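You operate a simulated robot arm through the tools that you are given. There is no shell and no other tool. Be economical: measure what you need, move in short steps, check, and stop when the job is done.

You run a simulated robot arm. Do the job below in one go: nothing can be reset, and whatever is moved stays where it is left.

JOB
Pile some things up. At the end: the red cane pot stands on top of the bundle of leaflets; the blue duster stands where the red cane pot stood; the yellow card box from the packed cartons by the sideboard is on the window end of the ledge, with the green ribbed tin from there on top of it and the small black tin (marked "SOFT") on top of that; whatever was shut is shut again. Leave all else as you found it, and nothing knocked over.

The check looks at the end state, three seconds after you hand in, the way a careful person would. Anything else that was tipped, shoved, dropped, spilled or broken makes it a failure.

ROBOT AND FRAMES
A 7-joint arm with a two-finger parallel gripper, fixed in place. Base frame: the origin is at the foot of the arm, x ahead of it, y to its left, z up; the work surface is at about z = 760. Units: mm, degrees, N and s.
With the tool pointing down near the work surface it reaches from about 200 to 680 mm from the base axis. Its first joint turns from -66.0 to 66.0 degrees. Payload 2.4 kg.
Tool frame: the origin (TCP) lies between the finger pads and is the grasp point; the fingertips stand 30 mm ahead of it; z points along the fingers, y is the line along which they close. The gripper opens to 94 mm. The fingers are 28 mm wide and 10 mm thick; the gripper's body (50 by 96 mm) begins 55 mm behind the TCP.
Orientation is that of the tool frame in the base frame, as [roll, pitch, yaw] about the fixed x, y, z axes, in that order (R = Rz(yaw) Ry(pitch) Rx(roll)). With the fingers straight down and closing along the base's y, the tool's x points along the base's -x, its y along +y and its z along -z.

CONTROLS
- The arm moves only by the tool drive_tool. Its argument "moves" is a list that holds one entry, the list of rows, each a list of 7 numbers: the shift along the base's x, y, z in mm, then the turn, a rotation vector about the base's x, y, z in degrees, then the gripper command, from -1 (shut) to 1 (fully open), values between in proportion. In form: [[[tx, ty, tz, wx, wy, wz, claw], ...]]. A call has 1 to 8 rows; each row shifts and turns the commanded pose from where the row before left it. A row lasts 0.2 s, in which the tool goes at most 50 mm and 8.6 degrees; a call with a longer step from one row to the next is refused whole, and so is a gripper value outside its range. A pose out of reach is approached as far as the arm can. The call stops where the force on the tool passes 40 N (or 10 N more than at its start, if that is more) or the arm is blocked; 0.2 s more then pass. The fingers move at their own pace (about 153 mm/s each) and stop on an object; they squeeze with about 41 N. The grip force told is the motor's: it shows also when the fingers shut on nothing. Time passes only in rows, and 0.2 s behind the last, so rows that do not move let the fingers close. The reply holds the time, the measured pose of the TCP, the force on the tool along the base axes, the opening and the grip force, in the units named above and with some noise, with the torque about the TCP (base axes, N m) and any sound that the robot's microphone picked up.
- Cameras (640 x 400 px; columns grow to the right, rows downward): "scene" is fixed at [46.6, 500.6, 1431.7]; the picture's right is [-0.56, -0.83, 0.00], its down [-0.55, 0.37, -0.75] and it looks along [0.62, -0.42, -0.66] (base axes); focal length 332 px, centre (320, 200). "wrist" rides on the gripper at [76, 14, -102] in the tool frame; the picture's right is [-0.18, 0.98, 0.00], its down [-0.75, -0.14, -0.64] and it looks along [-0.63, -0.12, 0.77] (tool axes); focal length 243 px, centre (320, 200). There is no depth. A picture from a camera that has moved, and an enlarged one, comes with that camera's place and axes in the base frame and with its lens. The place of the scene camera against the robot may be out by one fixed shift of up to 12 mm in any direction.
- camera(camera): a new picture of that camera. The clock stands still meanwhile.
- inspect(camera, box): a new picture of the part [left, top, right, bottom] of that camera's present view, enlarged. The clock stands still meanwhile.
- sign_off(): hands the job in; it is judged then, once.

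Go step by step. Nothing tells you positions but the pictures and the camera data: compare them with the known pose of the tool, close in by small moves and look again before you grip or let go. The budget is 120 turns and 68 pictures, counting those below and the enlarged ones. Unless the task says otherwise, let go and move clear before handing in, and close with one line.

The tools are called as name(argument=value, ...) on one line, values as JSON. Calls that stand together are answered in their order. drive_tool: Moves the arm, as the interface text tells. Its arguments: {"type":"object","properties":{"moves":{"type":"array"}},"required":["moves"]} The other tools are called the same way: camera (camera) takes a picture; inspect (camera, box) takes an enlarged picture of a part of a camera's view; sign_off () hands the job in.

At the start:

```text
time: 0.0
tool_pos: [452.9, -94.7, 1121.5]
tcp_rot: [180.0, -0.1, 179.9]
contact_force: [0.2, 0.3, 0.2]
ft_torque: [-0.05, 0.03, -0.04]
finger_gap: 94.0
finger_force: 0.0
```

scene: 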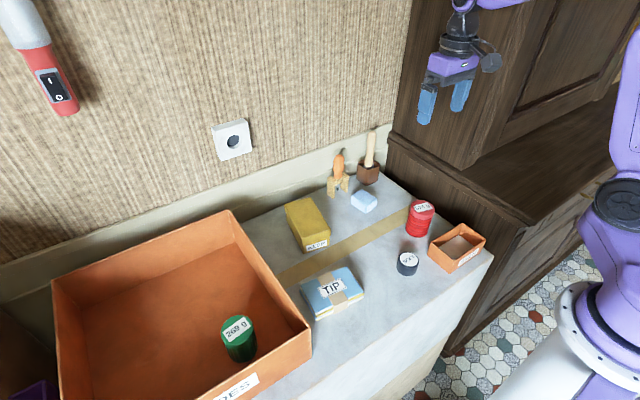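
wrist: 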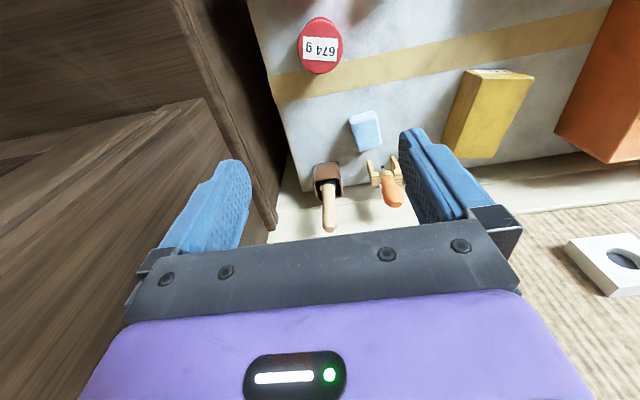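

I see a counter with a large orange carton (green tin inside), a yellow box, a "TIP" bundle, a red pot, a small black tin, a light-blue block and some tools at the wall. I'll look closer before measuring.

inspect(camera="scene", box=[280, 120, 500, 330])

inspect(camera="scene", box=[0, 190, 320, 400])

```text
1.90 times, centred on (390, 225) of scene
camera zoom: at [46.6, 500.6, 1431.7], right [-0.56, -0.83, 0.0], down [-0.55, 0.37, -0.75], along [0.62, -0.42, -0.66], focal length 632 px, centre (187, 152)
```

zoom: 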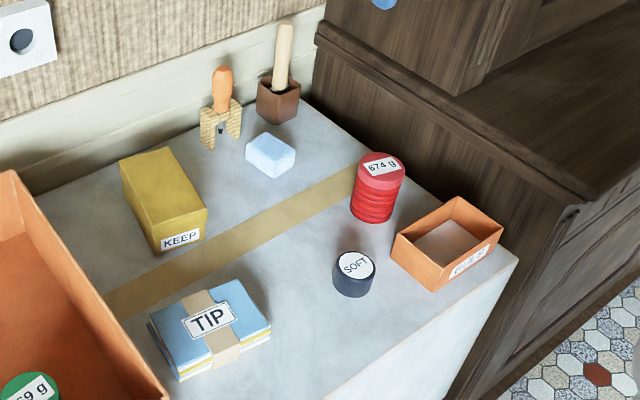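

```text
1.90 times, centred on (160, 295) of scene
camera zoom: at [46.6, 500.6, 1431.7], right [-0.56, -0.83, 0.0], down [-0.55, 0.37, -0.75], along [0.62, -0.42, -0.66], focal length 632 px, centre (625, 19)
```

zoom: 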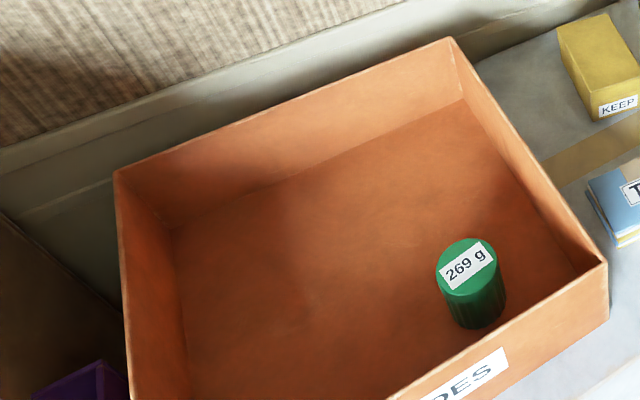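

Rough positions: red pot (415,-77), black tin (350,30), bundle (387,236), duster (602,-39), yellow box (~560,200), green tin (~387,465). I still need to find the ledge and the window, so I'll swing the wrist camera to the left.

drive_tool(moves=[[[-20, 40, 20, 0, 0, 8.5, 1], [-20, 40, 20, 0, 0, 8.5, 1], [-20, 40, 0, 0, 0, 8.5, 1], [-20, 40, 0, 0, 0, 8.5, 1], [-20, 40, 0, 0, 0, 8.5, 1], [0, 40, 0, 0, 0, 8.5, 1], [0, 40, 0, 0, 0, 8.5, 1], [0, 0, 0, 0, 0, 0, 1]]])

camera(camera="wrist")

```text
time: 1.8
tool_pos: [353.2, 185.5, 1164.8]
tcp_rot: [180.0, -0.1, -120.4]
contact_force: [0.2, -0.3, 0.2]
ft_torque: [0.02, -0.02, -0.01]
finger_gap: 94.1
finger_force: 0.1
```

```text
63 pictures are left
camera wrist: at [302.3, 125.8, 1266.8], right [-0.75, 0.66, 0.0], down [0.5, 0.58, 0.64], along [0.42, 0.48, -0.77], focal length 243 px, centre (320, 200)
```

wrist: 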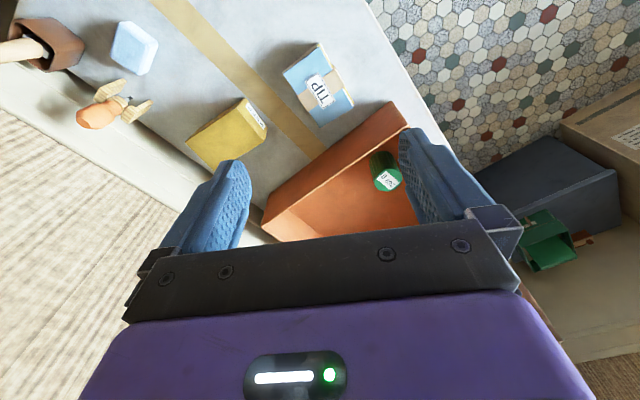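

There is more on the far left: a dark carton with a green item and another labelled carton. I'll tilt and turn the camera further that way.

drive_tool(moves=[[[-20, 30, 10, 0, 0, 8.5, 1], [-20, 30, 10, 0, 0, 8.5, 1], [0, 30, 0, 0, 0, 8.5, 1], [0, 0, 0, 8, -1, 0, 1], [0, 0, 0, 8, -1, 0, 1], [0, 0, 0, 8, -1, 0, 1], [0, 0, 0, 8, -1, 0, 1], [0, 0, 0, 0, 0, 0, 1]]])

camera(camera="wrist")

```text
time: 3.6
tool_pos: [312.7, 275.6, 1181.6]
tcp_rot: [-178.7, 32.3, -94.7]
contact_force: [-0.4, 0.3, 0.0]
ft_torque: [0.02, -0.03, -0.01]
finger_gap: 93.9
finger_force: 0.0
```

```text
62 pictures are left
camera wrist: at [286.6, 156.4, 1228.2], right [-0.97, 0.25, 0.08], down [0.15, 0.28, 0.95], along [0.21, 0.93, -0.31], focal length 243 px, centre (320, 200)
```

wrist: 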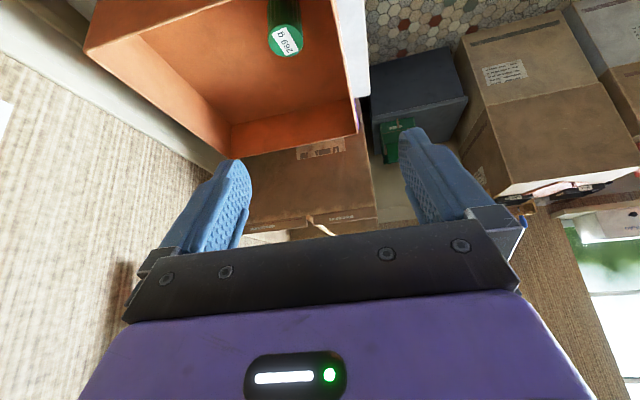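

The window is on the +y side. Now I need to tell what the strip along the wall is.

inspect(camera="scene", box=[0, 150, 260, 312])

inspect(camera="scene", box=[200, 80, 460, 242])

drive_tool(moves=[[[0, 30, 0, -8, 1, 0, 1], [0, 30, 0, -8, 1, 0, 1], [0, 0, 0, -8, 1, 0, 1], [0, 0, 0, -8, 1, 0, 1], [20, 0, 0, 0, 0, -8.5, 1], [20, 0, 0, 0, 0, -8.5, 1], [20, 0, 0, 0, 0, -8.5, 1], [0, 0, 0, 0, 0, -8.5, 1]]])

drive_tool(moves=[[[0, 0, 0, 0, 0, -8.5, 1], [0, 0, 0, 0, 0, -8.5, 1], [0, 0, 0, 0, 0, -8.5, 1], [0, 0, 0, 0, 0, -8.5, 1], [0, 0, 0, 0, 0, -8.5, 1], [0, 0, 0, 0, 0, -8.5, 1], [0, 0, 0, 0, 0, 0, 1]]])

camera(camera="wrist")

```text
2.46 times, centred on (130, 231) of scene
camera zoom: at [46.6, 500.6, 1431.7], right [-0.56, -0.83, 0.0], down [-0.55, 0.37, -0.75], along [0.62, -0.42, -0.66], focal length 817 px, centre (788, 124)
```

zoom: 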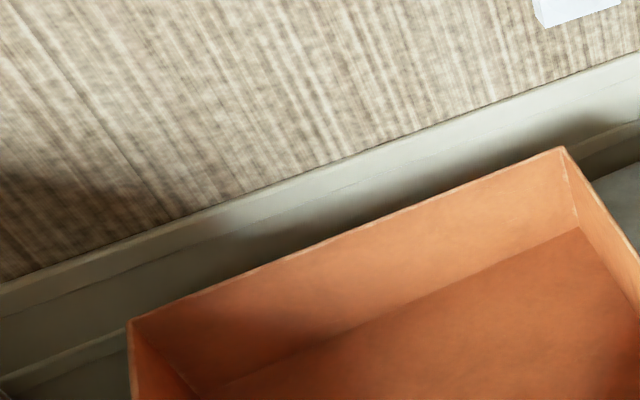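

```text
2.46 times, centred on (330, 161) of scene
camera zoom: at [46.6, 500.6, 1431.7], right [-0.56, -0.83, 0.0], down [-0.55, 0.37, -0.75], along [0.62, -0.42, -0.66], focal length 817 px, centre (295, 296)
```

zoom: 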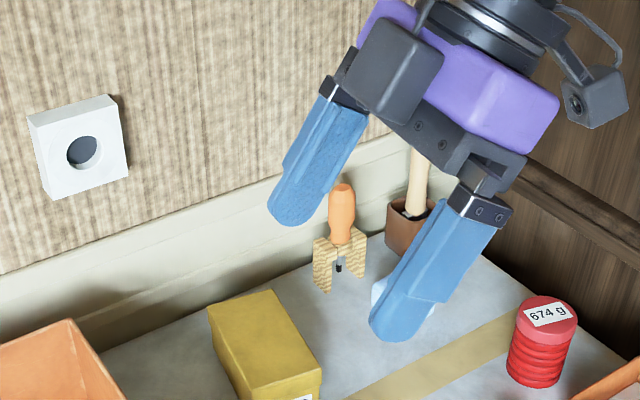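

```text
time: 5.4
tool_pos: [372.7, 336.6, 1182.6]
tcp_rot: [-180.0, 0.0, -129.2]
contact_force: [0.1, 0.5, 0.6]
ft_torque: [-0.01, 0.0, 0.01]
finger_gap: 94.2
finger_force: 0.1
```

```text
time: 7.0
tool_pos: [373.7, 334.7, 1181.7]
tcp_rot: [180.0, 0.0, 179.8]
contact_force: [-0.5, 0.0, 0.2]
ft_torque: [-0.01, 0.02, 0.02]
finger_gap: 93.8
finger_force: 0.1
```

```text
59 pictures are left
camera wrist: at [296.4, 347.8, 1285.1], right [0.19, 0.98, 0.0], down [0.75, -0.14, 0.64], along [0.63, -0.12, -0.77], focal length 243 px, centre (320, 200)
```

wrist: 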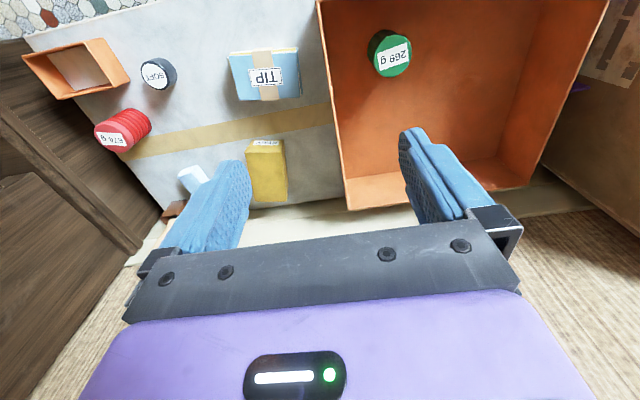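

inspect(camera="wrist", box=[0, 0, 320, 200])

inspect(camera="scene", box=[360, 200, 640, 400])

inspect(camera="scene", box=[0, 300, 160, 400])

```text
2.00 times, centred on (160, 100) of wrist
camera zoom: at [296.4, 347.8, 1285.1], right [0.19, 0.98, 0.0], down [0.75, -0.14, 0.64], along [0.63, -0.12, -0.77], focal length 485 px, centre (640, 400)
```

zoom: 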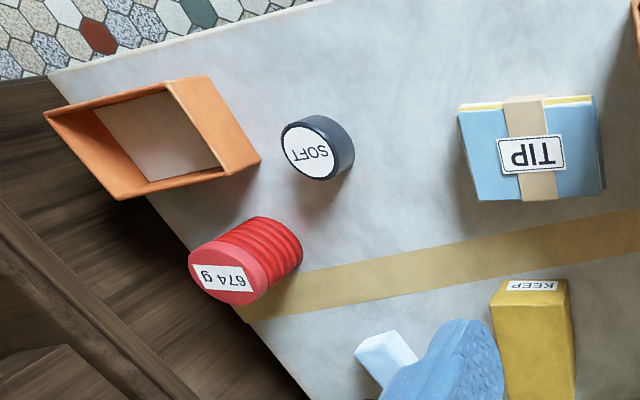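

```text
2.00 times, centred on (500, 300) of scene
camera zoom: at [46.6, 500.6, 1431.7], right [-0.56, -0.83, 0.0], down [-0.55, 0.37, -0.75], along [0.62, -0.42, -0.66], focal length 664 px, centre (-40, 0)
```

zoom: 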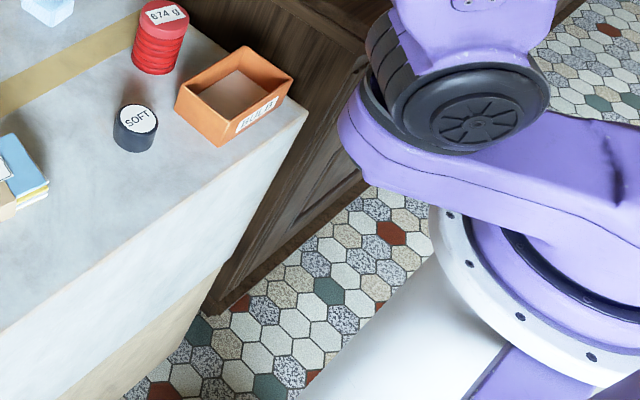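

```text
4.00 times, centred on (80, 350) of scene
camera zoom: at [46.6, 500.6, 1431.7], right [-0.56, -0.83, 0.0], down [-0.55, 0.37, -0.75], along [0.62, -0.42, -0.66], focal length 1328 px, centre (1280, -400)
```

zoom: 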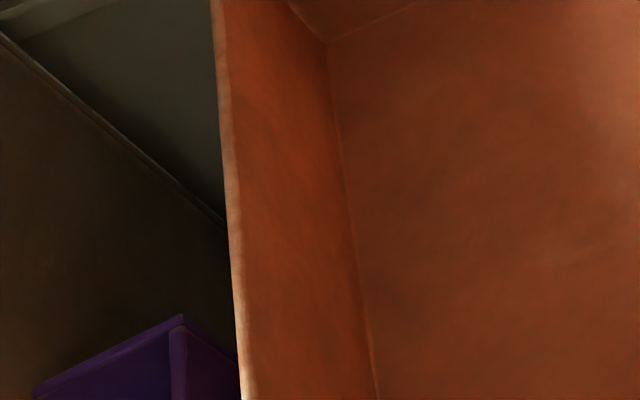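

The white taped carton stack is the "packed cartons"; the small orange tray and big orange box sit on it. I still need to find the ledge: the strip along the wall is a candidate, so I'll view it flatter.

drive_tool(moves=[[[-10, -40, -25, 0, -8, 0, 1], [-10, -40, -25, 0, -8, 0, 1], [-10, -40, -25, 0, -8, 0, 1], [-10, -40, -25, 0, -8, 0, 1], [0, 0, -25, 0, 0, 0, 1], [0, 0, -25, 0, 0, 0, 1], [0, 0, 0, 0, 0, 0, 1]]])

camera(camera="wrist")

```text
time: 8.6
tool_pos: [331.6, 174.6, 1032.3]
tcp_rot: [-180.0, 31.9, 180.0]
contact_force: [-0.4, -0.8, -0.4]
ft_torque: [-0.01, -0.03, -0.01]
finger_gap: 94.0
finger_force: 0.0
out of reach, approached as far as the arm can: row 4
```

```text
55 pictures are left
camera wrist: at [212.5, 186.9, 1077.8], right [0.16, 0.98, 0.1], down [0.3, -0.14, 0.94], along [0.94, -0.12, -0.32], focal length 243 px, centre (320, 200)
```

wrist: 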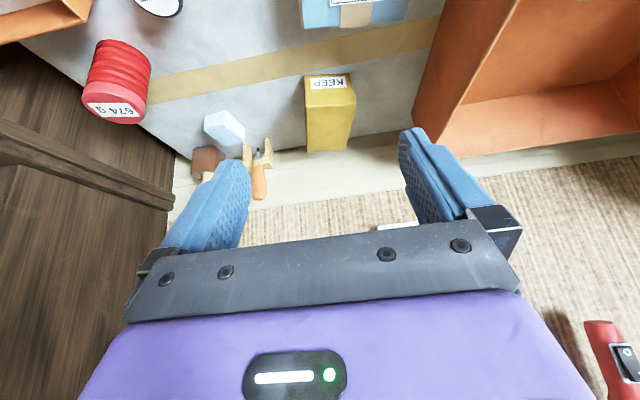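

The wall strip looks like a mere vertical skirting (about z 770–913 at x≈720). I'll look over to the right side too.

drive_tool(moves=[[[10, -30, 30, 0, 0, -8.5, 1], [10, -30, 30, 0, 0, -8.5, 1], [10, -30, 30, 0, 0, -8.5, 1], [0, 0, 30, 0, 0, -8.5, 1], [0, 0, 20, 0, 0, -8.5, 1], [0, 0, 0, 0, 0, -8.5, 1], [0, 0, 0, 0, 0, -8.5, 1], [0, 0, 0, 0, 0, -8.5, 1]]])

camera(camera="wrist")

camera(camera="scene")

```text
time: 10.4
tool_pos: [362.0, 86.5, 1171.5]
tcp_rot: [-180.0, 32.0, 111.8]
contact_force: [0.4, -0.1, -0.4]
ft_torque: [0.0, -0.02, 0.02]
finger_gap: 93.8
finger_force: 0.0
```

```text
54 pictures are left
camera wrist: at [331.6, 199.3, 1218.3], right [0.97, 0.22, 0.1], down [-0.02, -0.33, 0.94], along [0.24, -0.92, -0.32], focal length 243 px, centre (320, 200)
```

wrist: 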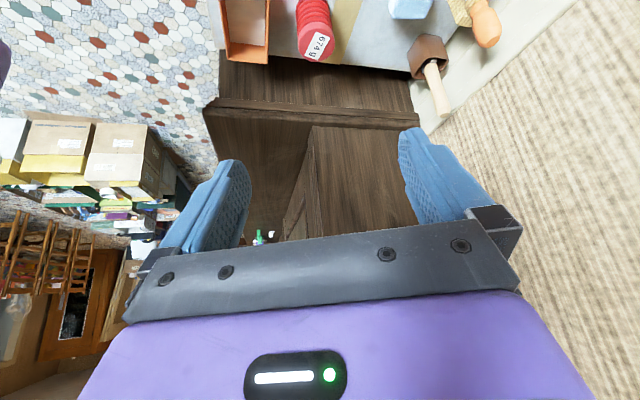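

```text
53 pictures are left
```

scene: 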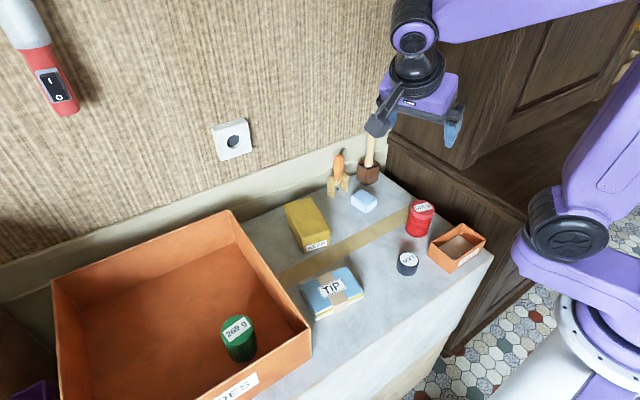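

No ledge to the right. The big orange box's floor computes to z≈715, i.e. lower than the white carton top, so it stands on something else. I'll turn the camera back left to look around that side.

drive_tool(moves=[[[0, 20, 0, 0, 0, 8.5, 1], [0, 20, 0, 0, 0, 8.5, 1], [0, 20, 0, 0, 0, 8.5, 1], [0, 20, 0, 0, 0, 8.5, 1], [0, 20, 0, 0, 0, 8.5, 1], [0, 20, 0, 0, 0, 8.5, 1], [0, 20, 0, 0, 0, 8.5, 1], [0, 20, 0, 0, 0, 8.5, 1]]])

drive_tool(moves=[[[-10, 20, 0, 0, 0, 8.5, 1], [-10, 20, 0, 0, 0, 8.5, 1], [-10, 20, 0, 0, 0, 8.5, 1], [-10, 20, 0, 0, 0, 8.5, 1], [0, 20, 0, 0, 0, 8.5, 1], [0, 0, 0, 0, 0, 8.5, 1], [0, 0, 0, 0, 0, 8.5, 1], [0, 0, 0, 0, 0, 8.5, 1]]])

drive_tool(moves=[[[0, 0, 0, 0, 0, 8.5, 1], [0, 0, 0, 0, 0, 8.5, 1], [0, 0, 0, 0, 0, 8.5, 1], [0, 0, 0, 0, 0, 8.5, 1], [0, 0, 0, 0, 0, 0, 1]]])

camera(camera="wrist")

```text
time: 12.2
tool_pos: [363.3, 245.2, 1172.2]
tcp_rot: [-179.9, 32.0, -179.9]
contact_force: [-0.7, -0.2, -0.2]
ft_torque: [0.02, -0.01, 0.01]
finger_gap: 94.0
finger_force: 0.1
```

```text
time: 14.0
tool_pos: [323.2, 346.2, 1171.3]
tcp_rot: [179.9, 32.0, -112.2]
contact_force: [0.5, -0.5, 0.4]
ft_torque: [-0.02, -0.01, 0.03]
finger_gap: 94.0
finger_force: 0.1
```

```text
time: 15.2
tool_pos: [322.5, 344.4, 1170.6]
tcp_rot: [180.0, 32.0, -78.0]
contact_force: [0.1, 0.7, -0.7]
ft_torque: [-0.01, 0.01, 0.0]
finger_gap: 94.2
finger_force: 0.1
```

```text
52 pictures are left
camera wrist: at [334.1, 223.9, 1218.4], right [-0.99, -0.05, 0.1], down [0.08, 0.32, 0.94], along [-0.08, 0.95, -0.32], focal length 243 px, centre (320, 200)
```

wrist: 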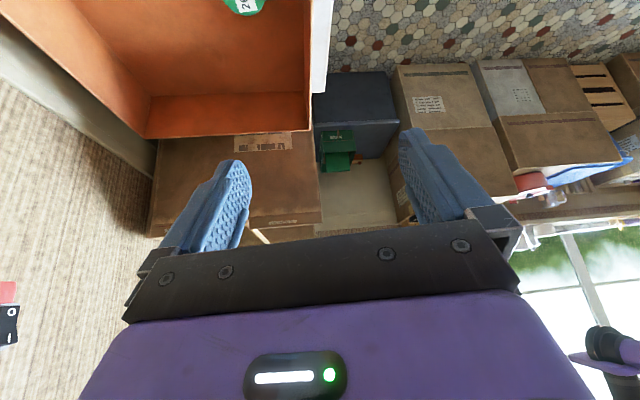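

The white slab seems to run on beneath/beside the big orange box. I need to read its label and see how it stands, so I'll draw back and look at its front.

drive_tool(moves=[[[0, 0, 0, 0, 0, -8.5, 1], [0, 0, 0, 0, 0, -8.5, 1], [0, 0, 0, 0, 0, -8.5, 1], [0, 0, 0, 0, 0, -8.5, 1], [0, 0, 0, 0, 0, -8.5, 1], [0, 0, 0, 0, 0, -8.5, 1], [0, 0, 0, 0, 0, -8.5, 1], [0, 0, 0, 0, 0, -8.5, 1]]])

drive_tool(moves=[[[-15, 0, 0, 0, 0, -8.5, 1], [-15, 0, 0, 0, 0, -8.5, 1], [-15, 0, 0, 0, 0, -8.5, 1], [-15, 0, 0, 0, 0, -8.5, 1], [-15, 0, -20, 0, 8, 0, 1], [-10, 0, -20, 0, 8, 0, 1], [0, 0, -20, 0, 8, 0, 1], [0, 0, 0, 0, 8, 0, 1]]])

camera(camera="wrist")

inspect(camera="scene", box=[180, 340, 300, 400])

inspect(camera="scene", box=[420, 215, 500, 280])

```text
time: 17.0
tool_pos: [322.9, 344.6, 1172.1]
tcp_rot: [-180.0, 32.0, -146.2]
contact_force: [-0.4, 0.3, -0.2]
ft_torque: [0.02, 0.02, -0.02]
finger_gap: 94.0
finger_force: 0.1
```

```text
time: 18.8
tool_pos: [237.6, 346.1, 1111.5]
tcp_rot: [179.9, -0.1, -179.9]
contact_force: [0.2, -0.2, -0.8]
ft_torque: [0.01, -0.01, 0.01]
finger_gap: 93.9
finger_force: 0.1
```

```text
51 pictures are left
camera wrist: at [161.8, 357.8, 1215.0], right [0.18, 0.98, 0.0], down [0.75, -0.14, 0.64], along [0.63, -0.12, -0.77], focal length 243 px, centre (320, 200)
```

wrist: 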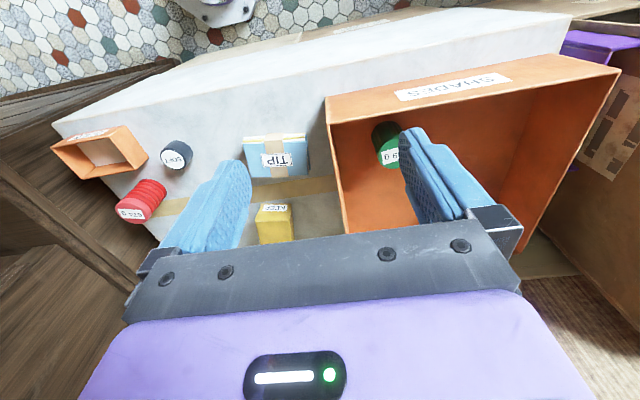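

```text
5.33 times, centred on (240, 370) of scene
camera zoom: at [46.6, 500.6, 1431.7], right [-0.56, -0.83, 0.0], down [-0.55, 0.37, -0.75], along [0.62, -0.42, -0.66], focal length 1771 px, centre (747, -707)
```

zoom: 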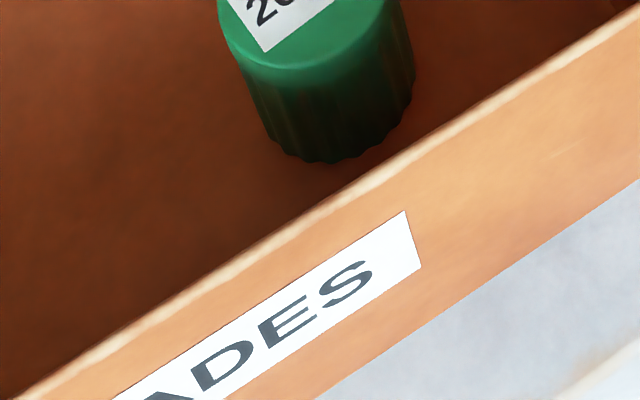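

```text
6.15 times, centred on (460, 248) of scene
camera zoom: at [46.6, 500.6, 1431.7], right [-0.56, -0.83, 0.0], down [-0.55, 0.37, -0.75], along [0.62, -0.42, -0.66], focal length 2043 px, centre (-542, -92)
```

zoom: 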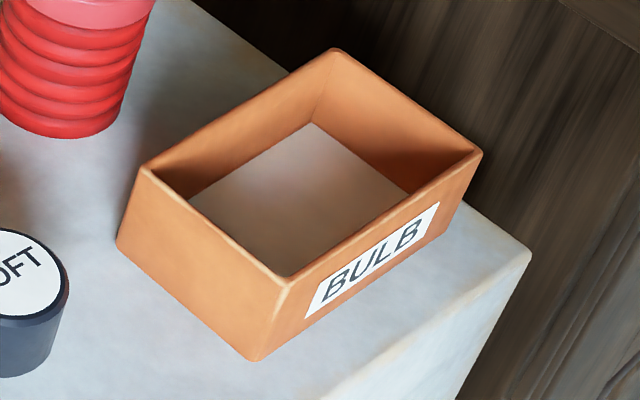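

The slab is the packed-carton stack (a printed tan carton lies under it), with cartons "SHADES" and "BULB" on top. The sideboard has a worktop at z≈925 in front of its upper cabinet, roughly x 223–415 and y<-160. That is the ledge, and its window end is the end nearest the cartons. I'll look at it directly.

drive_tool(moves=[[[0, -45, 20, 0, 0, -8.5, 1], [0, -45, 20, 0, 0, -8.5, 1], [0, -45, 20, 0, 0, -8.5, 1], [0, -45, 0, 0, 0, -8.5, 1], [0, -45, 0, 0, 0, -8.5, 1], [0, -45, 0, 0, 0, -8.5, 1], [0, -45, 0, 0, 0, -8.5, 1], [0, 0, 0, 0, 0, -8.5, 1]]])

drive_tool(moves=[[[10, -25, 0, 0, 0, -8.5, 1], [10, -25, 0, 0, 0, -8.5, 1], [10, -25, 0, 0, 0, -5, 1], [10, -25, 0, 0, 0, 0, 1], [10, -25, 0, 0, 0, 0, 1], [10, 0, 0, 0, 0, 0, 1], [0, 0, 0, 0, 0, 0, 1]]])

camera(camera="wrist")

inspect(camera="scene", box=[380, 60, 640, 222])

```text
time: 20.6
tool_pos: [237.9, 28.8, 1170.6]
tcp_rot: [180.0, -0.1, 111.7]
contact_force: [-0.1, -0.5, -0.9]
ft_torque: [0.0, 0.02, 0.03]
finger_gap: 93.9
finger_force: 0.1
```

```text
time: 22.2
tool_pos: [297.8, -94.5, 1171.4]
tcp_rot: [179.9, -0.1, 89.9]
contact_force: [0.6, 0.0, -0.1]
ft_torque: [-0.02, -0.03, 0.02]
finger_gap: 94.1
finger_force: 0.1
```

```text
48 pictures are left
camera wrist: at [312.3, -20.7, 1274.7], right [0.98, -0.18, 0.0], down [-0.14, -0.75, 0.64], along [-0.12, -0.63, -0.77], focal length 243 px, centre (320, 200)
```

wrist: 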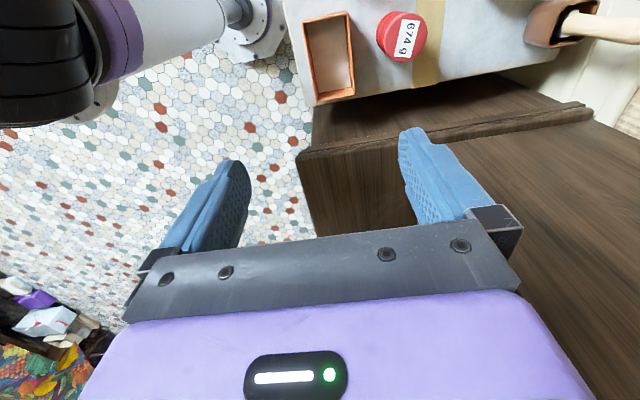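

```text
2.46 times, centred on (510, 141) of scene
camera zoom: at [46.7, 500.6, 1431.7], right [-0.56, -0.83, 0.0], down [-0.55, 0.37, -0.75], along [0.62, -0.42, -0.66], focal length 817 px, centre (-148, 345)
```

zoom: 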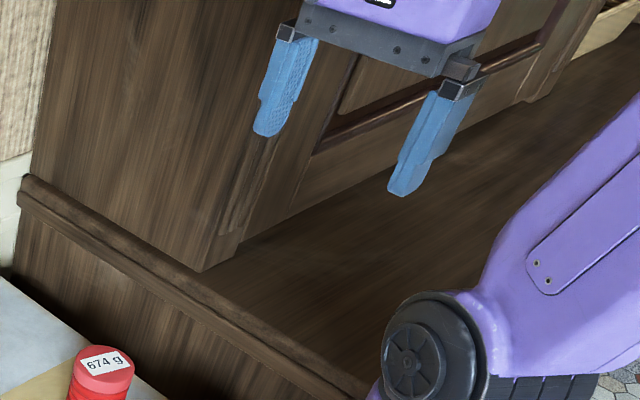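

The ledge is clear: its corner is near (235,-230), its top at z≈870, and the upper cabinet begins at about x 457. I'll start with the red pot and go above it for a close look.

drive_tool(moves=[[[15, 0, 0, 0, 0, 8.5, 1], [15, 0, 0, 0, 0, 8.5, 1], [15, 0, 0, 0, 0, 8.5, 1], [15, 0, 0, 0, 0, 8.5, 1], [15, 0, 0, 0, 0, 8.5, 1], [15, 0, 0, 0, 0, 8.5, 1], [15, 0, 0, 0, 0, 8.5, 1], [15, 0, 0, 0, 0, 8.5, 1]]])

drive_tool(moves=[[[0, 5, -40, 0, 0, 8.5, 1], [0, 5, -40, 0, 0, 8.5, 1], [0, 0, -40, 0, 0, 5, 1], [0, 0, -40, 0, 0, 0, 1], [0, 0, 0, 0, 0, 0, 1]]])

camera(camera="wrist")

```text
time: 24.0
tool_pos: [417.2, -96.0, 1172.1]
tcp_rot: [-180.0, 0.0, 158.1]
contact_force: [-0.4, 0.1, 0.0]
ft_torque: [0.01, 0.01, 0.01]
finger_gap: 94.1
finger_force: 0.0
```

```text
time: 25.2
tool_pos: [418.0, -84.5, 1011.8]
tcp_rot: [-180.0, 0.0, -180.0]
contact_force: [-0.3, 0.4, 0.5]
ft_torque: [0.0, -0.01, 0.01]
finger_gap: 94.0
finger_force: 0.1
```

```text
46 pictures are left
camera wrist: at [341.9, -73.2, 1116.0], right [0.18, 0.98, 0.0], down [0.75, -0.14, 0.64], along [0.63, -0.12, -0.77], focal length 243 px, centre (320, 200)
```

wrist: 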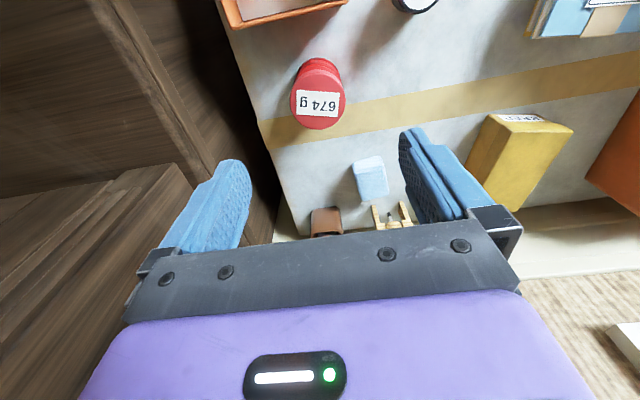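

The red pot is about 60 mm across, centred near (432,-92), with its top at about z 835. I'll lower over it and check.

drive_tool(moves=[[[14, -8, 0, 0, 0, 0, 1], [0, 0, -40, 0, 0, 0, 1], [0, 0, -40, 0, 0, 0, 1], [0, 0, -40, 0, 0, 0, 1], [0, 0, 0, 0, 0, 0, 1]]])

camera(camera="wrist")

```text
time: 26.4
tool_pos: [430.8, -93.1, 890.5]
tcp_rot: [180.0, 0.0, 180.0]
contact_force: [0.7, -0.9, 0.6]
ft_torque: [0.03, 0.03, 0.02]
finger_gap: 94.0
finger_force: 0.2
```

```text
45 pictures are left
camera wrist: at [355.0, -80.1, 993.7], right [0.18, 0.98, 0.0], down [0.75, -0.14, 0.64], along [0.63, -0.12, -0.77], focal length 243 px, centre (320, 200)
```

wrist: 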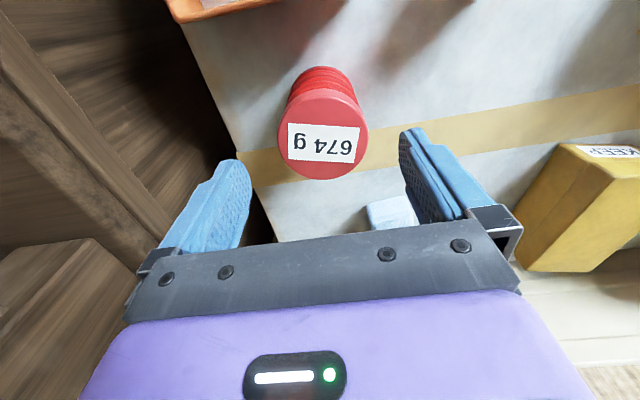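

drive_tool(moves=[[[-2, 1, -40, 0, 0, 0, 1], [0, 0, -30, 0, 0, 0, 1], [0, 0, -15, 0, 0, 0, 1], [0, 0, 0, 0, 0, 0, 1]]])

camera(camera="wrist")

inspect(camera="scene", box=[370, 150, 490, 250])

```text
time: 27.4
tool_pos: [430.9, -91.7, 805.3]
tcp_rot: [180.0, 0.0, -180.0]
contact_force: [-0.5, 0.2, -0.2]
ft_torque: [0.0, 0.0, 0.02]
finger_gap: 93.8
finger_force: 0.0
```

```text
44 pictures are left
camera wrist: at [353.8, -79.8, 908.8], right [0.18, 0.98, 0.0], down [0.75, -0.14, 0.64], along [0.63, -0.12, -0.77], focal length 243 px, centre (320, 200)
```

wrist: 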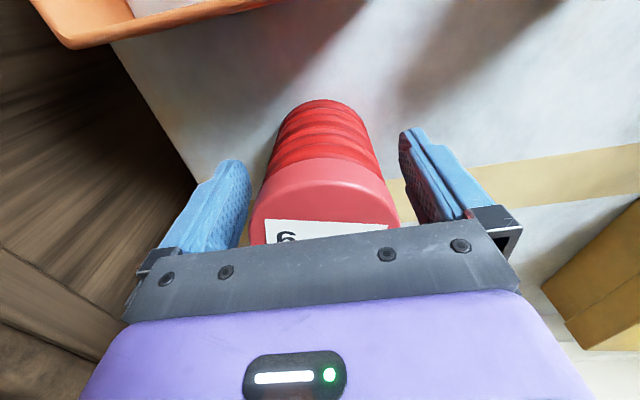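

```text
4.00 times, centred on (430, 200) of scene
camera zoom: at [46.6, 500.6, 1431.7], right [-0.56, -0.83, 0.0], down [-0.55, 0.37, -0.75], along [0.62, -0.42, -0.66], focal length 1328 px, centre (-120, 200)
```

zoom: 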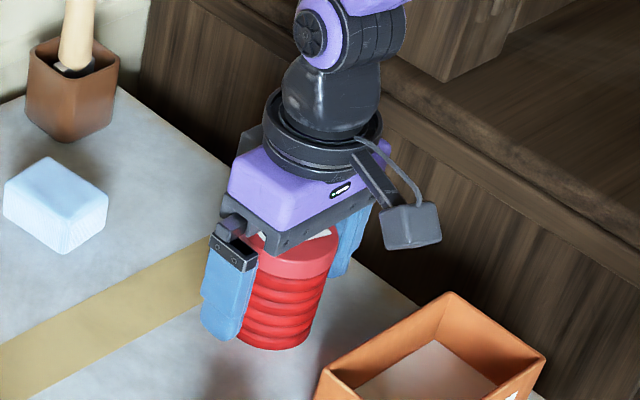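

Well centred. Now I close on it.

drive_tool(moves=[[[0, 0, 0, 0, 0, 0, 0], [0, 0, 0, 0, 0, 0, -1], [0, 0, 0, 0, 0, 0, -1], [0, 0, 0, 0, 0, 0, -1]]])

drive_tool(moves=[[[0, 0, 10, 0, 0, 0, -1], [0, 0, 30, 0, 0, 0, -1], [0, 0, 40, 0, 0, 0, -1], [0, 0, 40, 0, 0, 0, -1], [0, 0, 20, 0, 0, 0, -1], [0, 0, 0, 0, 0, 0, -1]]])

```text
time: 28.4
tool_pos: [429.8, -90.5, 805.8]
tcp_rot: [-180.0, 0.0, 179.9]
contact_force: [-0.6, 2.2, 0.6]
ft_torque: [-0.04, 0.02, 0.01]
finger_gap: 60.6
finger_force: 41.3
```

```text
time: 29.8
tool_pos: [428.6, -92.4, 946.2]
tcp_rot: [-179.9, 0.1, 180.0]
contact_force: [0.1, 0.5, -6.1]
ft_torque: [-0.01, 0.0, 0.02]
finger_gap: 60.4
finger_force: 40.6
```

Held, with 60.5 mm between the fingers. Its original spot was (430,-91). Next I carry it over the bundle at about (393,223).

drive_tool(moves=[[[-5, 40, 0, 0, 0, 0, -1], [-5, 40, 0, 0, 0, 0, -1], [-5, 40, 0, 0, 0, 0, -1], [-5, 40, 0, 0, 0, 0, -1], [-5, 40, 0, 0, 0, 0, -1], [-5, 40, 0, 0, 0, 0, -1], [-5, 40, 0, 0, 0, 0, -1], [-2, 34, 0, 0, 0, 0, -1]]])

drive_tool(moves=[[[0, 0, -40, 0, 0, 0, -1], [0, 0, -30, 0, 0, 0, -1], [0, 0, 0, 0, 0, 0, -1]]])

camera(camera="wrist")

inspect(camera="scene", box=[270, 200, 430, 330])

```text
time: 31.6
tool_pos: [392.0, 224.0, 945.5]
tcp_rot: [-180.0, -0.1, 179.9]
contact_force: [-0.3, 1.0, -7.3]
ft_torque: [0.01, -0.01, 0.01]
finger_gap: 60.6
finger_force: 41.1
```

```text
time: 32.4
tool_pos: [391.5, 222.5, 875.4]
tcp_rot: [179.9, 0.0, 180.0]
contact_force: [-0.1, 0.1, -6.9]
ft_torque: [0.0, 0.02, 0.02]
finger_gap: 60.5
finger_force: 40.9
```

```text
42 pictures are left
camera wrist: at [315.6, 235.0, 978.4], right [0.18, 0.98, 0.0], down [0.75, -0.14, 0.64], along [0.63, -0.12, -0.77], focal length 243 px, centre (320, 200)
```

wrist: 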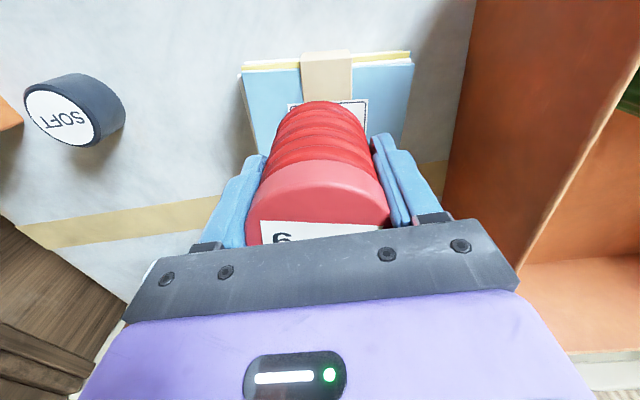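

```text
3.08 times, centred on (350, 265) of scene
camera zoom: at [46.7, 500.6, 1431.7], right [-0.56, -0.83, 0.0], down [-0.55, 0.37, -0.75], along [0.62, -0.42, -0.66], focal length 1022 px, centre (228, 0)
```

zoom: 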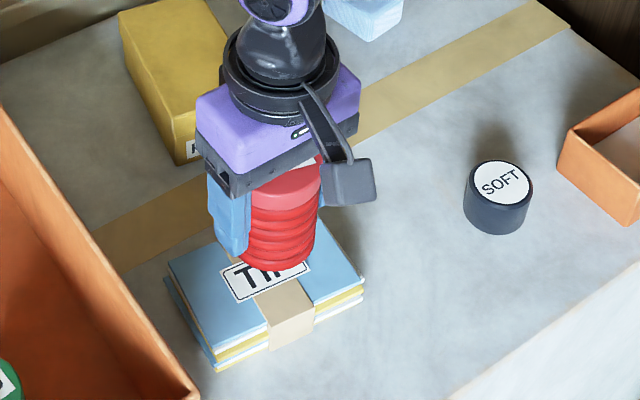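

Over the bundle; I lower slowly until it touches.

drive_tool(moves=[[[0, 4, -20, 0, 0, 0, -1], [0, 0, -8, 0, 0, 0, -1], [0, 0, -4, 0, 0, 0, -1], [0, 0, -3, 0, 0, 0, -1], [0, 0, -3, 0, 0, 0, -1], [0, 0, 0, 0, 0, 0, -1]]])

inspect(camera="scene", box=[290, 220, 390, 320])

```text
time: 33.8
tool_pos: [394.1, 226.4, 837.8]
tcp_rot: [-179.9, 0.0, -180.0]
contact_force: [-3.0, -1.6, 11.5]
ft_torque: [-0.15, 0.26, 0.04]
finger_gap: 60.5
finger_force: 40.7
```

```text
4.00 times, centred on (340, 270) of scene
camera zoom: at [46.4, 500.5, 1431.8], right [-0.56, -0.83, 0.0], down [-0.55, 0.37, -0.75], along [0.62, -0.42, -0.66], focal length 1328 px, centre (240, -80)
```

zoom: 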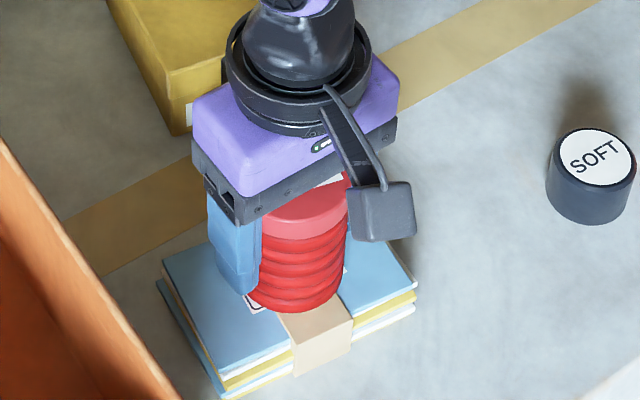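

It touched down (the force went from -7 to +11 N). I release and lift clear.

drive_tool(moves=[[[0, 0, 1.5, 0, 0, 0, -1], [0, 0, 0, 0, 0, 0, 0.5], [0, 0, 0, 0, 0, 0, 1], [0, 0, 0, 0, 0, 0, 1], [0, 0, 20, 0, 0, 0, 1], [0, 0, 40, 0, 0, 0, 1], [0, 0, 45, 0, 0, 0, 1], [0, 0, 45, 0, 0, 0, 1]]])

drive_tool(moves=[[[30, -40, 40, 0, 0, 0, 1], [30, -45, 0, 0, 0, 0, 1], [30, -45, 0, 0, 0, 0, 1], [30, -45, 0, 0, 0, 0, 1], [30, -45, 0, 0, 0, 0, 1], [30, -45, 0, 0, 0, 0, 1], [0, 0, 0, 0, 0, 0, 1]]])

camera(camera="wrist")

camera(camera="scene")

```text
time: 35.6
tool_pos: [390.3, 225.1, 990.4]
tcp_rot: [-179.8, 0.0, -179.9]
contact_force: [1.0, -0.9, 0.2]
ft_torque: [0.02, 0.03, -0.01]
finger_gap: 94.2
finger_force: 0.1
```

```text
refused: row 1 steps farther than a row can; nothing moved
```

```text
39 pictures are left
camera wrist: at [314.6, 238.6, 1093.8], right [0.18, 0.98, 0.0], down [0.75, -0.14, 0.64], along [0.63, -0.12, -0.77], focal length 243 px, centre (320, 200)
```

wrist: 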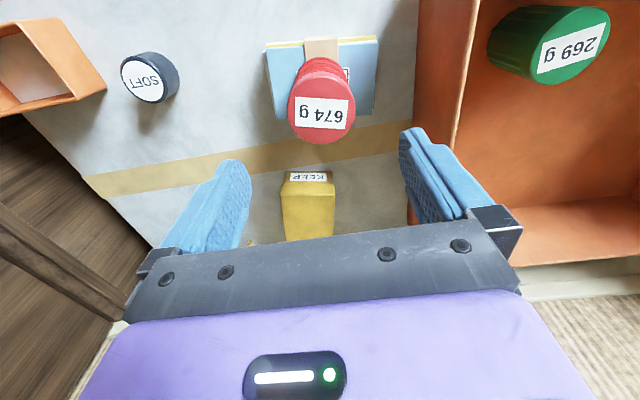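

```text
38 pictures are left
```

scene: 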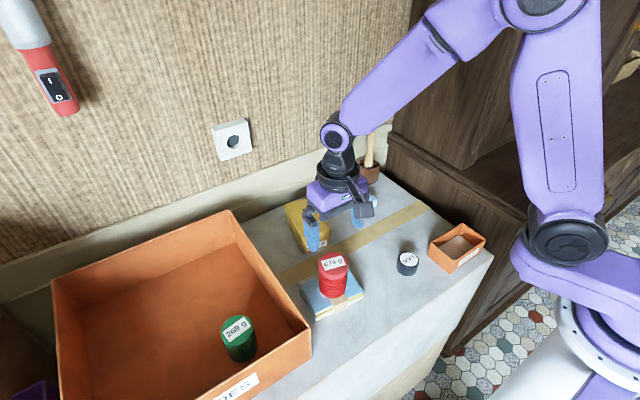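

The pot stands on the bundle. Now I go above the duster near (590,-35).

drive_tool(moves=[[[20, -40, 0, 0, 0, 0, 1], [25, -40, 0, 0, 0, 0, 1], [25, -40, 0, 0, 0, 0, 1], [25, -40, 0, 0, 0, 0, 1], [25, -40, 0, 0, 0, 0, 1], [25, -40, 0, 0, 0, 0, 1], [20, -20, -10, 0, 0, 0, 1], [0, 0, 0, 0, 0, 0, 1]]])

camera(camera="wrist")

```text
time: 37.4
tool_pos: [558.2, -34.4, 980.0]
tcp_rot: [-180.0, 0.0, 180.0]
contact_force: [0.1, 0.4, 0.8]
ft_torque: [-0.02, 0.0, -0.02]
finger_gap: 94.2
finger_force: 0.1
```

```text
37 pictures are left
camera wrist: at [481.6, -22.0, 1083.9], right [0.18, 0.98, 0.0], down [0.75, -0.14, 0.64], along [0.63, -0.12, -0.77], focal length 243 px, centre (320, 200)
```

wrist: 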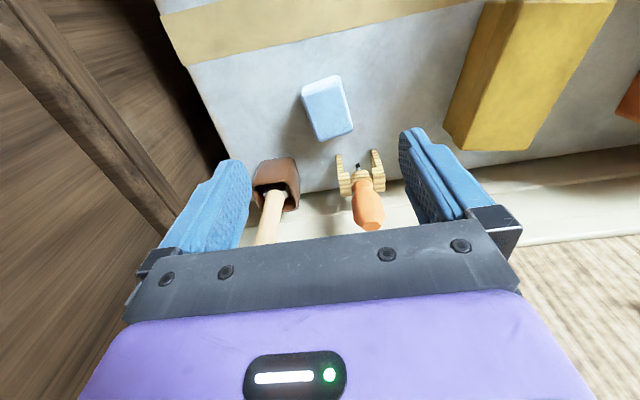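

The duster's centre is about (588,-34), 45 mm wide, turned about 6.5°. I align and descend.

drive_tool(moves=[[[30, 0, 0, 0, 0, 6.5, 1], [0, 0, -45, 0, 0, 0, 1], [0, 0, -45, 0, 0, 0, 1], [0, 0, -35, 0, 0, 0, 1], [0, 0, 0, 0, 0, 0, 1]]])

camera(camera="wrist")

```text
time: 38.6
tool_pos: [587.5, -35.5, 854.7]
tcp_rot: [-180.0, 0.0, -173.6]
contact_force: [-0.7, 0.0, -0.6]
ft_torque: [0.0, 0.01, 0.02]
finger_gap: 93.9
finger_force: 0.1
```

```text
36 pictures are left
camera wrist: at [509.2, -32.4, 958.1], right [0.07, 1.0, 0.0], down [0.76, -0.06, 0.64], along [0.64, -0.05, -0.77], focal length 243 px, centre (320, 200)
```

wrist: 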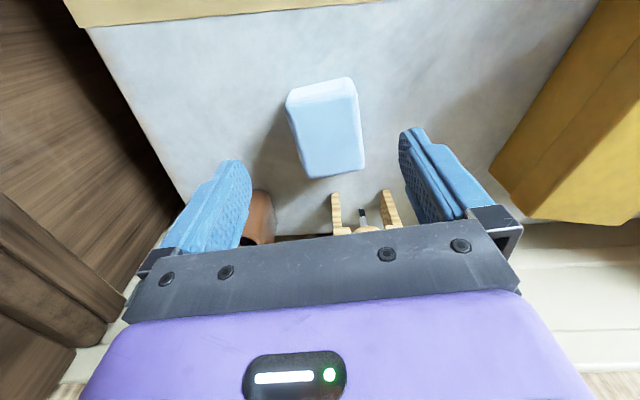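

drive_tool(moves=[[[2, 4, -25, 0, 0, 1, 1], [0, 0, -20, 0, 0, 0, 1], [0, 0, -10, 0, 0, 0, 1], [0, 0, -4, 0, 0, 0, 1], [0, 0, 0, 0, 0, 0, 1]]])

inspect(camera="scene", box=[310, 130, 430, 230])

```text
time: 39.8
tool_pos: [589.5, -30.6, 795.2]
tcp_rot: [180.0, 0.0, -172.4]
contact_force: [0.5, -0.2, -0.3]
ft_torque: [0.0, 0.01, -0.01]
finger_gap: 94.1
finger_force: 0.0
```

```text
4.00 times, centred on (370, 180) of scene
camera zoom: at [46.6, 500.6, 1431.7], right [-0.56, -0.83, 0.0], down [-0.55, 0.37, -0.75], along [0.62, -0.42, -0.66], focal length 1328 px, centre (120, 280)
```

zoom: 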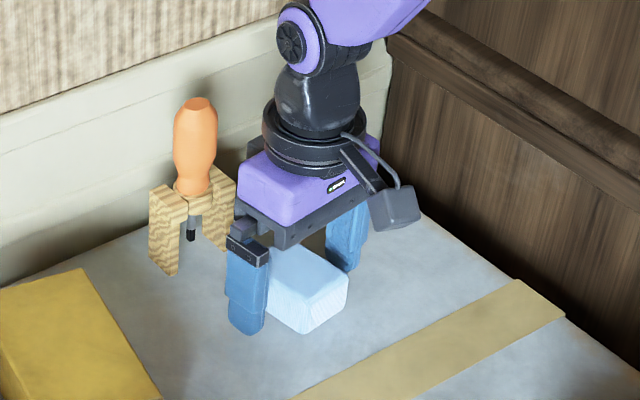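

drive_tool(moves=[[[0, 0, 0, 0, 0, 0, 0], [0, 0, 0, 0, 0, 0, -1], [0, 0, 0, 0, 0, 0, -1], [0, 0, 0, 0, 0, 0, -1], [0, 0, 10, 0, 0, 0, -1], [0, 0, 40, 0, 0, 0, -1], [0, 0, 40, 0, 0, 0, -1], [0, 0, 0, 0, 0, 0, -1]]])

drive_tool(moves=[[[-40, -15, 0, 0, 0, 0, -1], [-40, -15, 0, 0, 0, 0, -1], [-40, -15, 0, 0, 0, 0, -1], [-40, -15, 0, 0, 0, 0, -1], [0, 0, -20, 0, 0, 0, -1], [0, 0, -20, 0, 0, 0, -1], [0, 0, 0, 0, 0, 0, -1]]])

camera(camera="wrist")

```text
time: 41.6
tool_pos: [587.0, -28.9, 887.5]
tcp_rot: [-180.0, 0.0, -172.6]
contact_force: [0.5, 0.7, -0.2]
ft_torque: [0.01, 0.0, 0.03]
finger_gap: 53.4
finger_force: 41.0
```

```text
time: 43.2
tool_pos: [430.3, -89.8, 846.7]
tcp_rot: [180.0, 0.1, -172.5]
contact_force: [-0.5, 0.3, 0.2]
ft_torque: [0.04, 0.01, 0.03]
finger_gap: 53.0
finger_force: 40.9
```

```text
34 pictures are left
camera wrist: at [353.2, -87.3, 949.6], right [0.05, 1.0, 0.0], down [0.77, -0.04, 0.64], along [0.64, -0.04, -0.77], focal length 243 px, centre (320, 200)
```

wrist: 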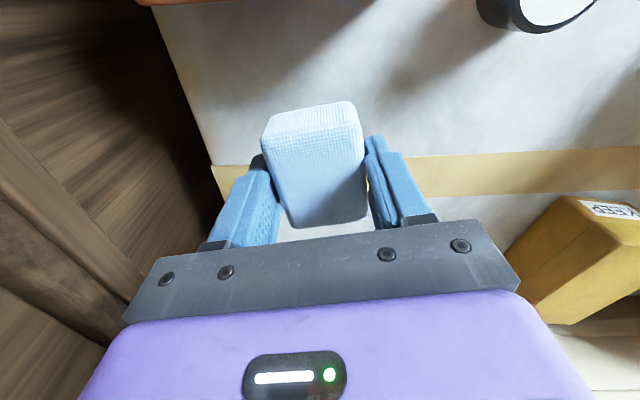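

Duster held over the pot's old spot (430,-91). I lower and release.

drive_tool(moves=[[[0, 0, -30, 0, 0, 0, -1], [0, 0, -15, 0, 0, 0, -1], [0, 0, -4, 0, 0, 0, -1], [0, 0, -2, 0, 0, 0, -1], [0, 0, 0, 0, 0, 0, -1]]])

drive_tool(moves=[[[0, 0, 0, 0, 0, 0, 0.5], [0, 0, 0, 0, 0, 0, 1], [0, 0, 0, 0, 0, 0, 1], [0, 0, 30, 0, 0, 0, 1], [0, 0, 45, 0, 0, 0, 1], [0, 0, 45, 0, 0, 0, 1], [0, 0, 45, 0, 0, -7.5, 1], [0, 0, 0, 0, 0, 0, 1]]])

camera(camera="wrist")

```text
time: 44.4
tool_pos: [430.5, -89.9, 795.8]
tcp_rot: [-179.9, 0.0, -172.5]
contact_force: [-4.6, -0.1, 32.6]
ft_torque: [0.02, 0.21, -0.01]
finger_gap: 52.9
finger_force: 41.0
```

```text
time: 46.2
tool_pos: [430.2, -90.6, 960.7]
tcp_rot: [-180.0, 0.0, 179.9]
contact_force: [-0.1, -0.1, 0.4]
ft_torque: [-0.02, -0.01, 0.0]
finger_gap: 94.0
finger_force: 0.0
```

```text
33 pictures are left
camera wrist: at [354.9, -78.8, 1064.5], right [0.19, 0.98, 0.0], down [0.75, -0.14, 0.64], along [0.63, -0.12, -0.77], focal length 243 px, centre (320, 200)
```

wrist: 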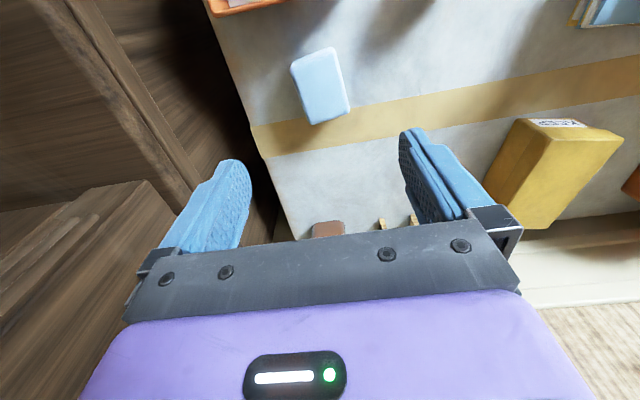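

The duster is in place. Now the yellow box.

drive_tool(moves=[[[15, 40, 10, 0, 0, 0, 1], [15, 40, 10, 0, 0, 0, 1], [15, 40, 10, 0, 0, 0, 1], [15, 40, 10, 0, 0, 0, 1], [15, 40, 0, 0, 0, 0, 1], [15, 40, 0, 0, 0, 0, 1], [10, 40, 0, 0, 0, 0, 1], [0, 0, 0, 0, 0, 0, 1]]])

camera(camera="wrist")

```text
time: 48.0
tool_pos: [531.2, 188.3, 999.0]
tcp_rot: [180.0, 0.0, 179.9]
contact_force: [-0.8, -0.4, 0.2]
ft_torque: [-0.01, 0.03, -0.01]
finger_gap: 94.1
finger_force: 0.1
```

```text
32 pictures are left
camera wrist: at [454.4, 201.4, 1102.6], right [0.19, 0.98, 0.0], down [0.75, -0.14, 0.64], along [0.63, -0.12, -0.77], focal length 243 px, centre (320, 200)
```

wrist: 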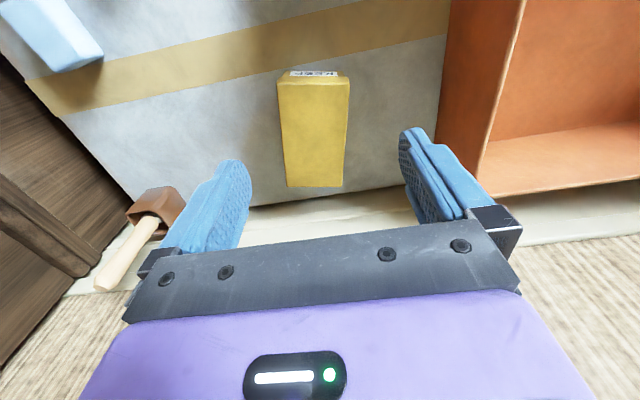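

The yellow box is about 137×78×59 mm, centred near (590,167) and turned −11°. It just fits the gripper, so I align above it and check.

drive_tool(moves=[[[30, -10, 0, 0, 0, -5.5, 1], [29, -11, 0, 0, 0, -5.5, 1], [0, 0, -40, 0, 0, 0, 1], [0, 0, -40, 0, 0, 0, 1], [0, 0, -30, 0, 0, 0, 1], [0, 0, 0, 0, 0, 0, 1]]])

camera(camera="wrist")

```text
time: 49.4
tool_pos: [590.9, 170.9, 891.5]
tcp_rot: [180.0, 0.1, 168.9]
contact_force: [0.4, -0.2, 0.1]
ft_torque: [0.0, -0.01, 0.0]
finger_gap: 94.1
finger_force: 0.1
```

```text
31 pictures are left
camera wrist: at [518.8, 197.0, 993.8], right [0.37, 0.93, 0.0], down [0.71, -0.28, 0.64], along [0.6, -0.24, -0.77], focal length 243 px, centre (320, 200)
```

wrist: 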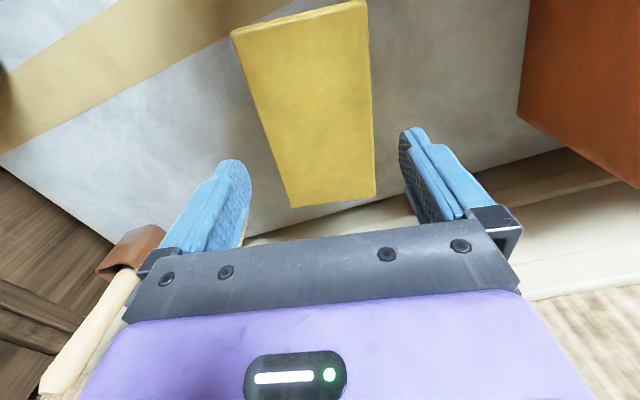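

Confirmed: centre (591,167), angle −11.2°. I shift 4 mm in y and descend.

drive_tool(moves=[[[0, -4, 0, 0, 0, 0, 1], [0, 0, -30, 0, 0, 0, 1], [0, 0, -30, 0, 0, 0, 1], [0, 0, -20, 0, 0, 0, 1], [0, 0, -11, 0, 0, 0, 1], [0, 0, 0, 0, 0, 0, 1]]])

drive_tool(moves=[[[0, 0, 0, 0, 0, 0, 0.8], [0, 0, 0, 0, 0, 0, 0.5], [0, 0, 0, 0, 0, 0, -1], [0, 0, 0, 0, 0, 0, -1]]])

```text
time: 50.8
tool_pos: [588.1, 166.3, 798.3]
tcp_rot: [-180.0, 0.0, 169.0]
contact_force: [0.2, -0.4, 0.3]
ft_torque: [0.02, 0.0, 0.0]
finger_gap: 94.0
finger_force: 0.1
```

```text
time: 51.8
tool_pos: [588.6, 165.1, 796.9]
tcp_rot: [-180.0, 0.1, 169.1]
contact_force: [-0.7, 0.7, -0.2]
ft_torque: [0.0, -0.07, 0.05]
finger_gap: 83.8
finger_force: 40.6
```

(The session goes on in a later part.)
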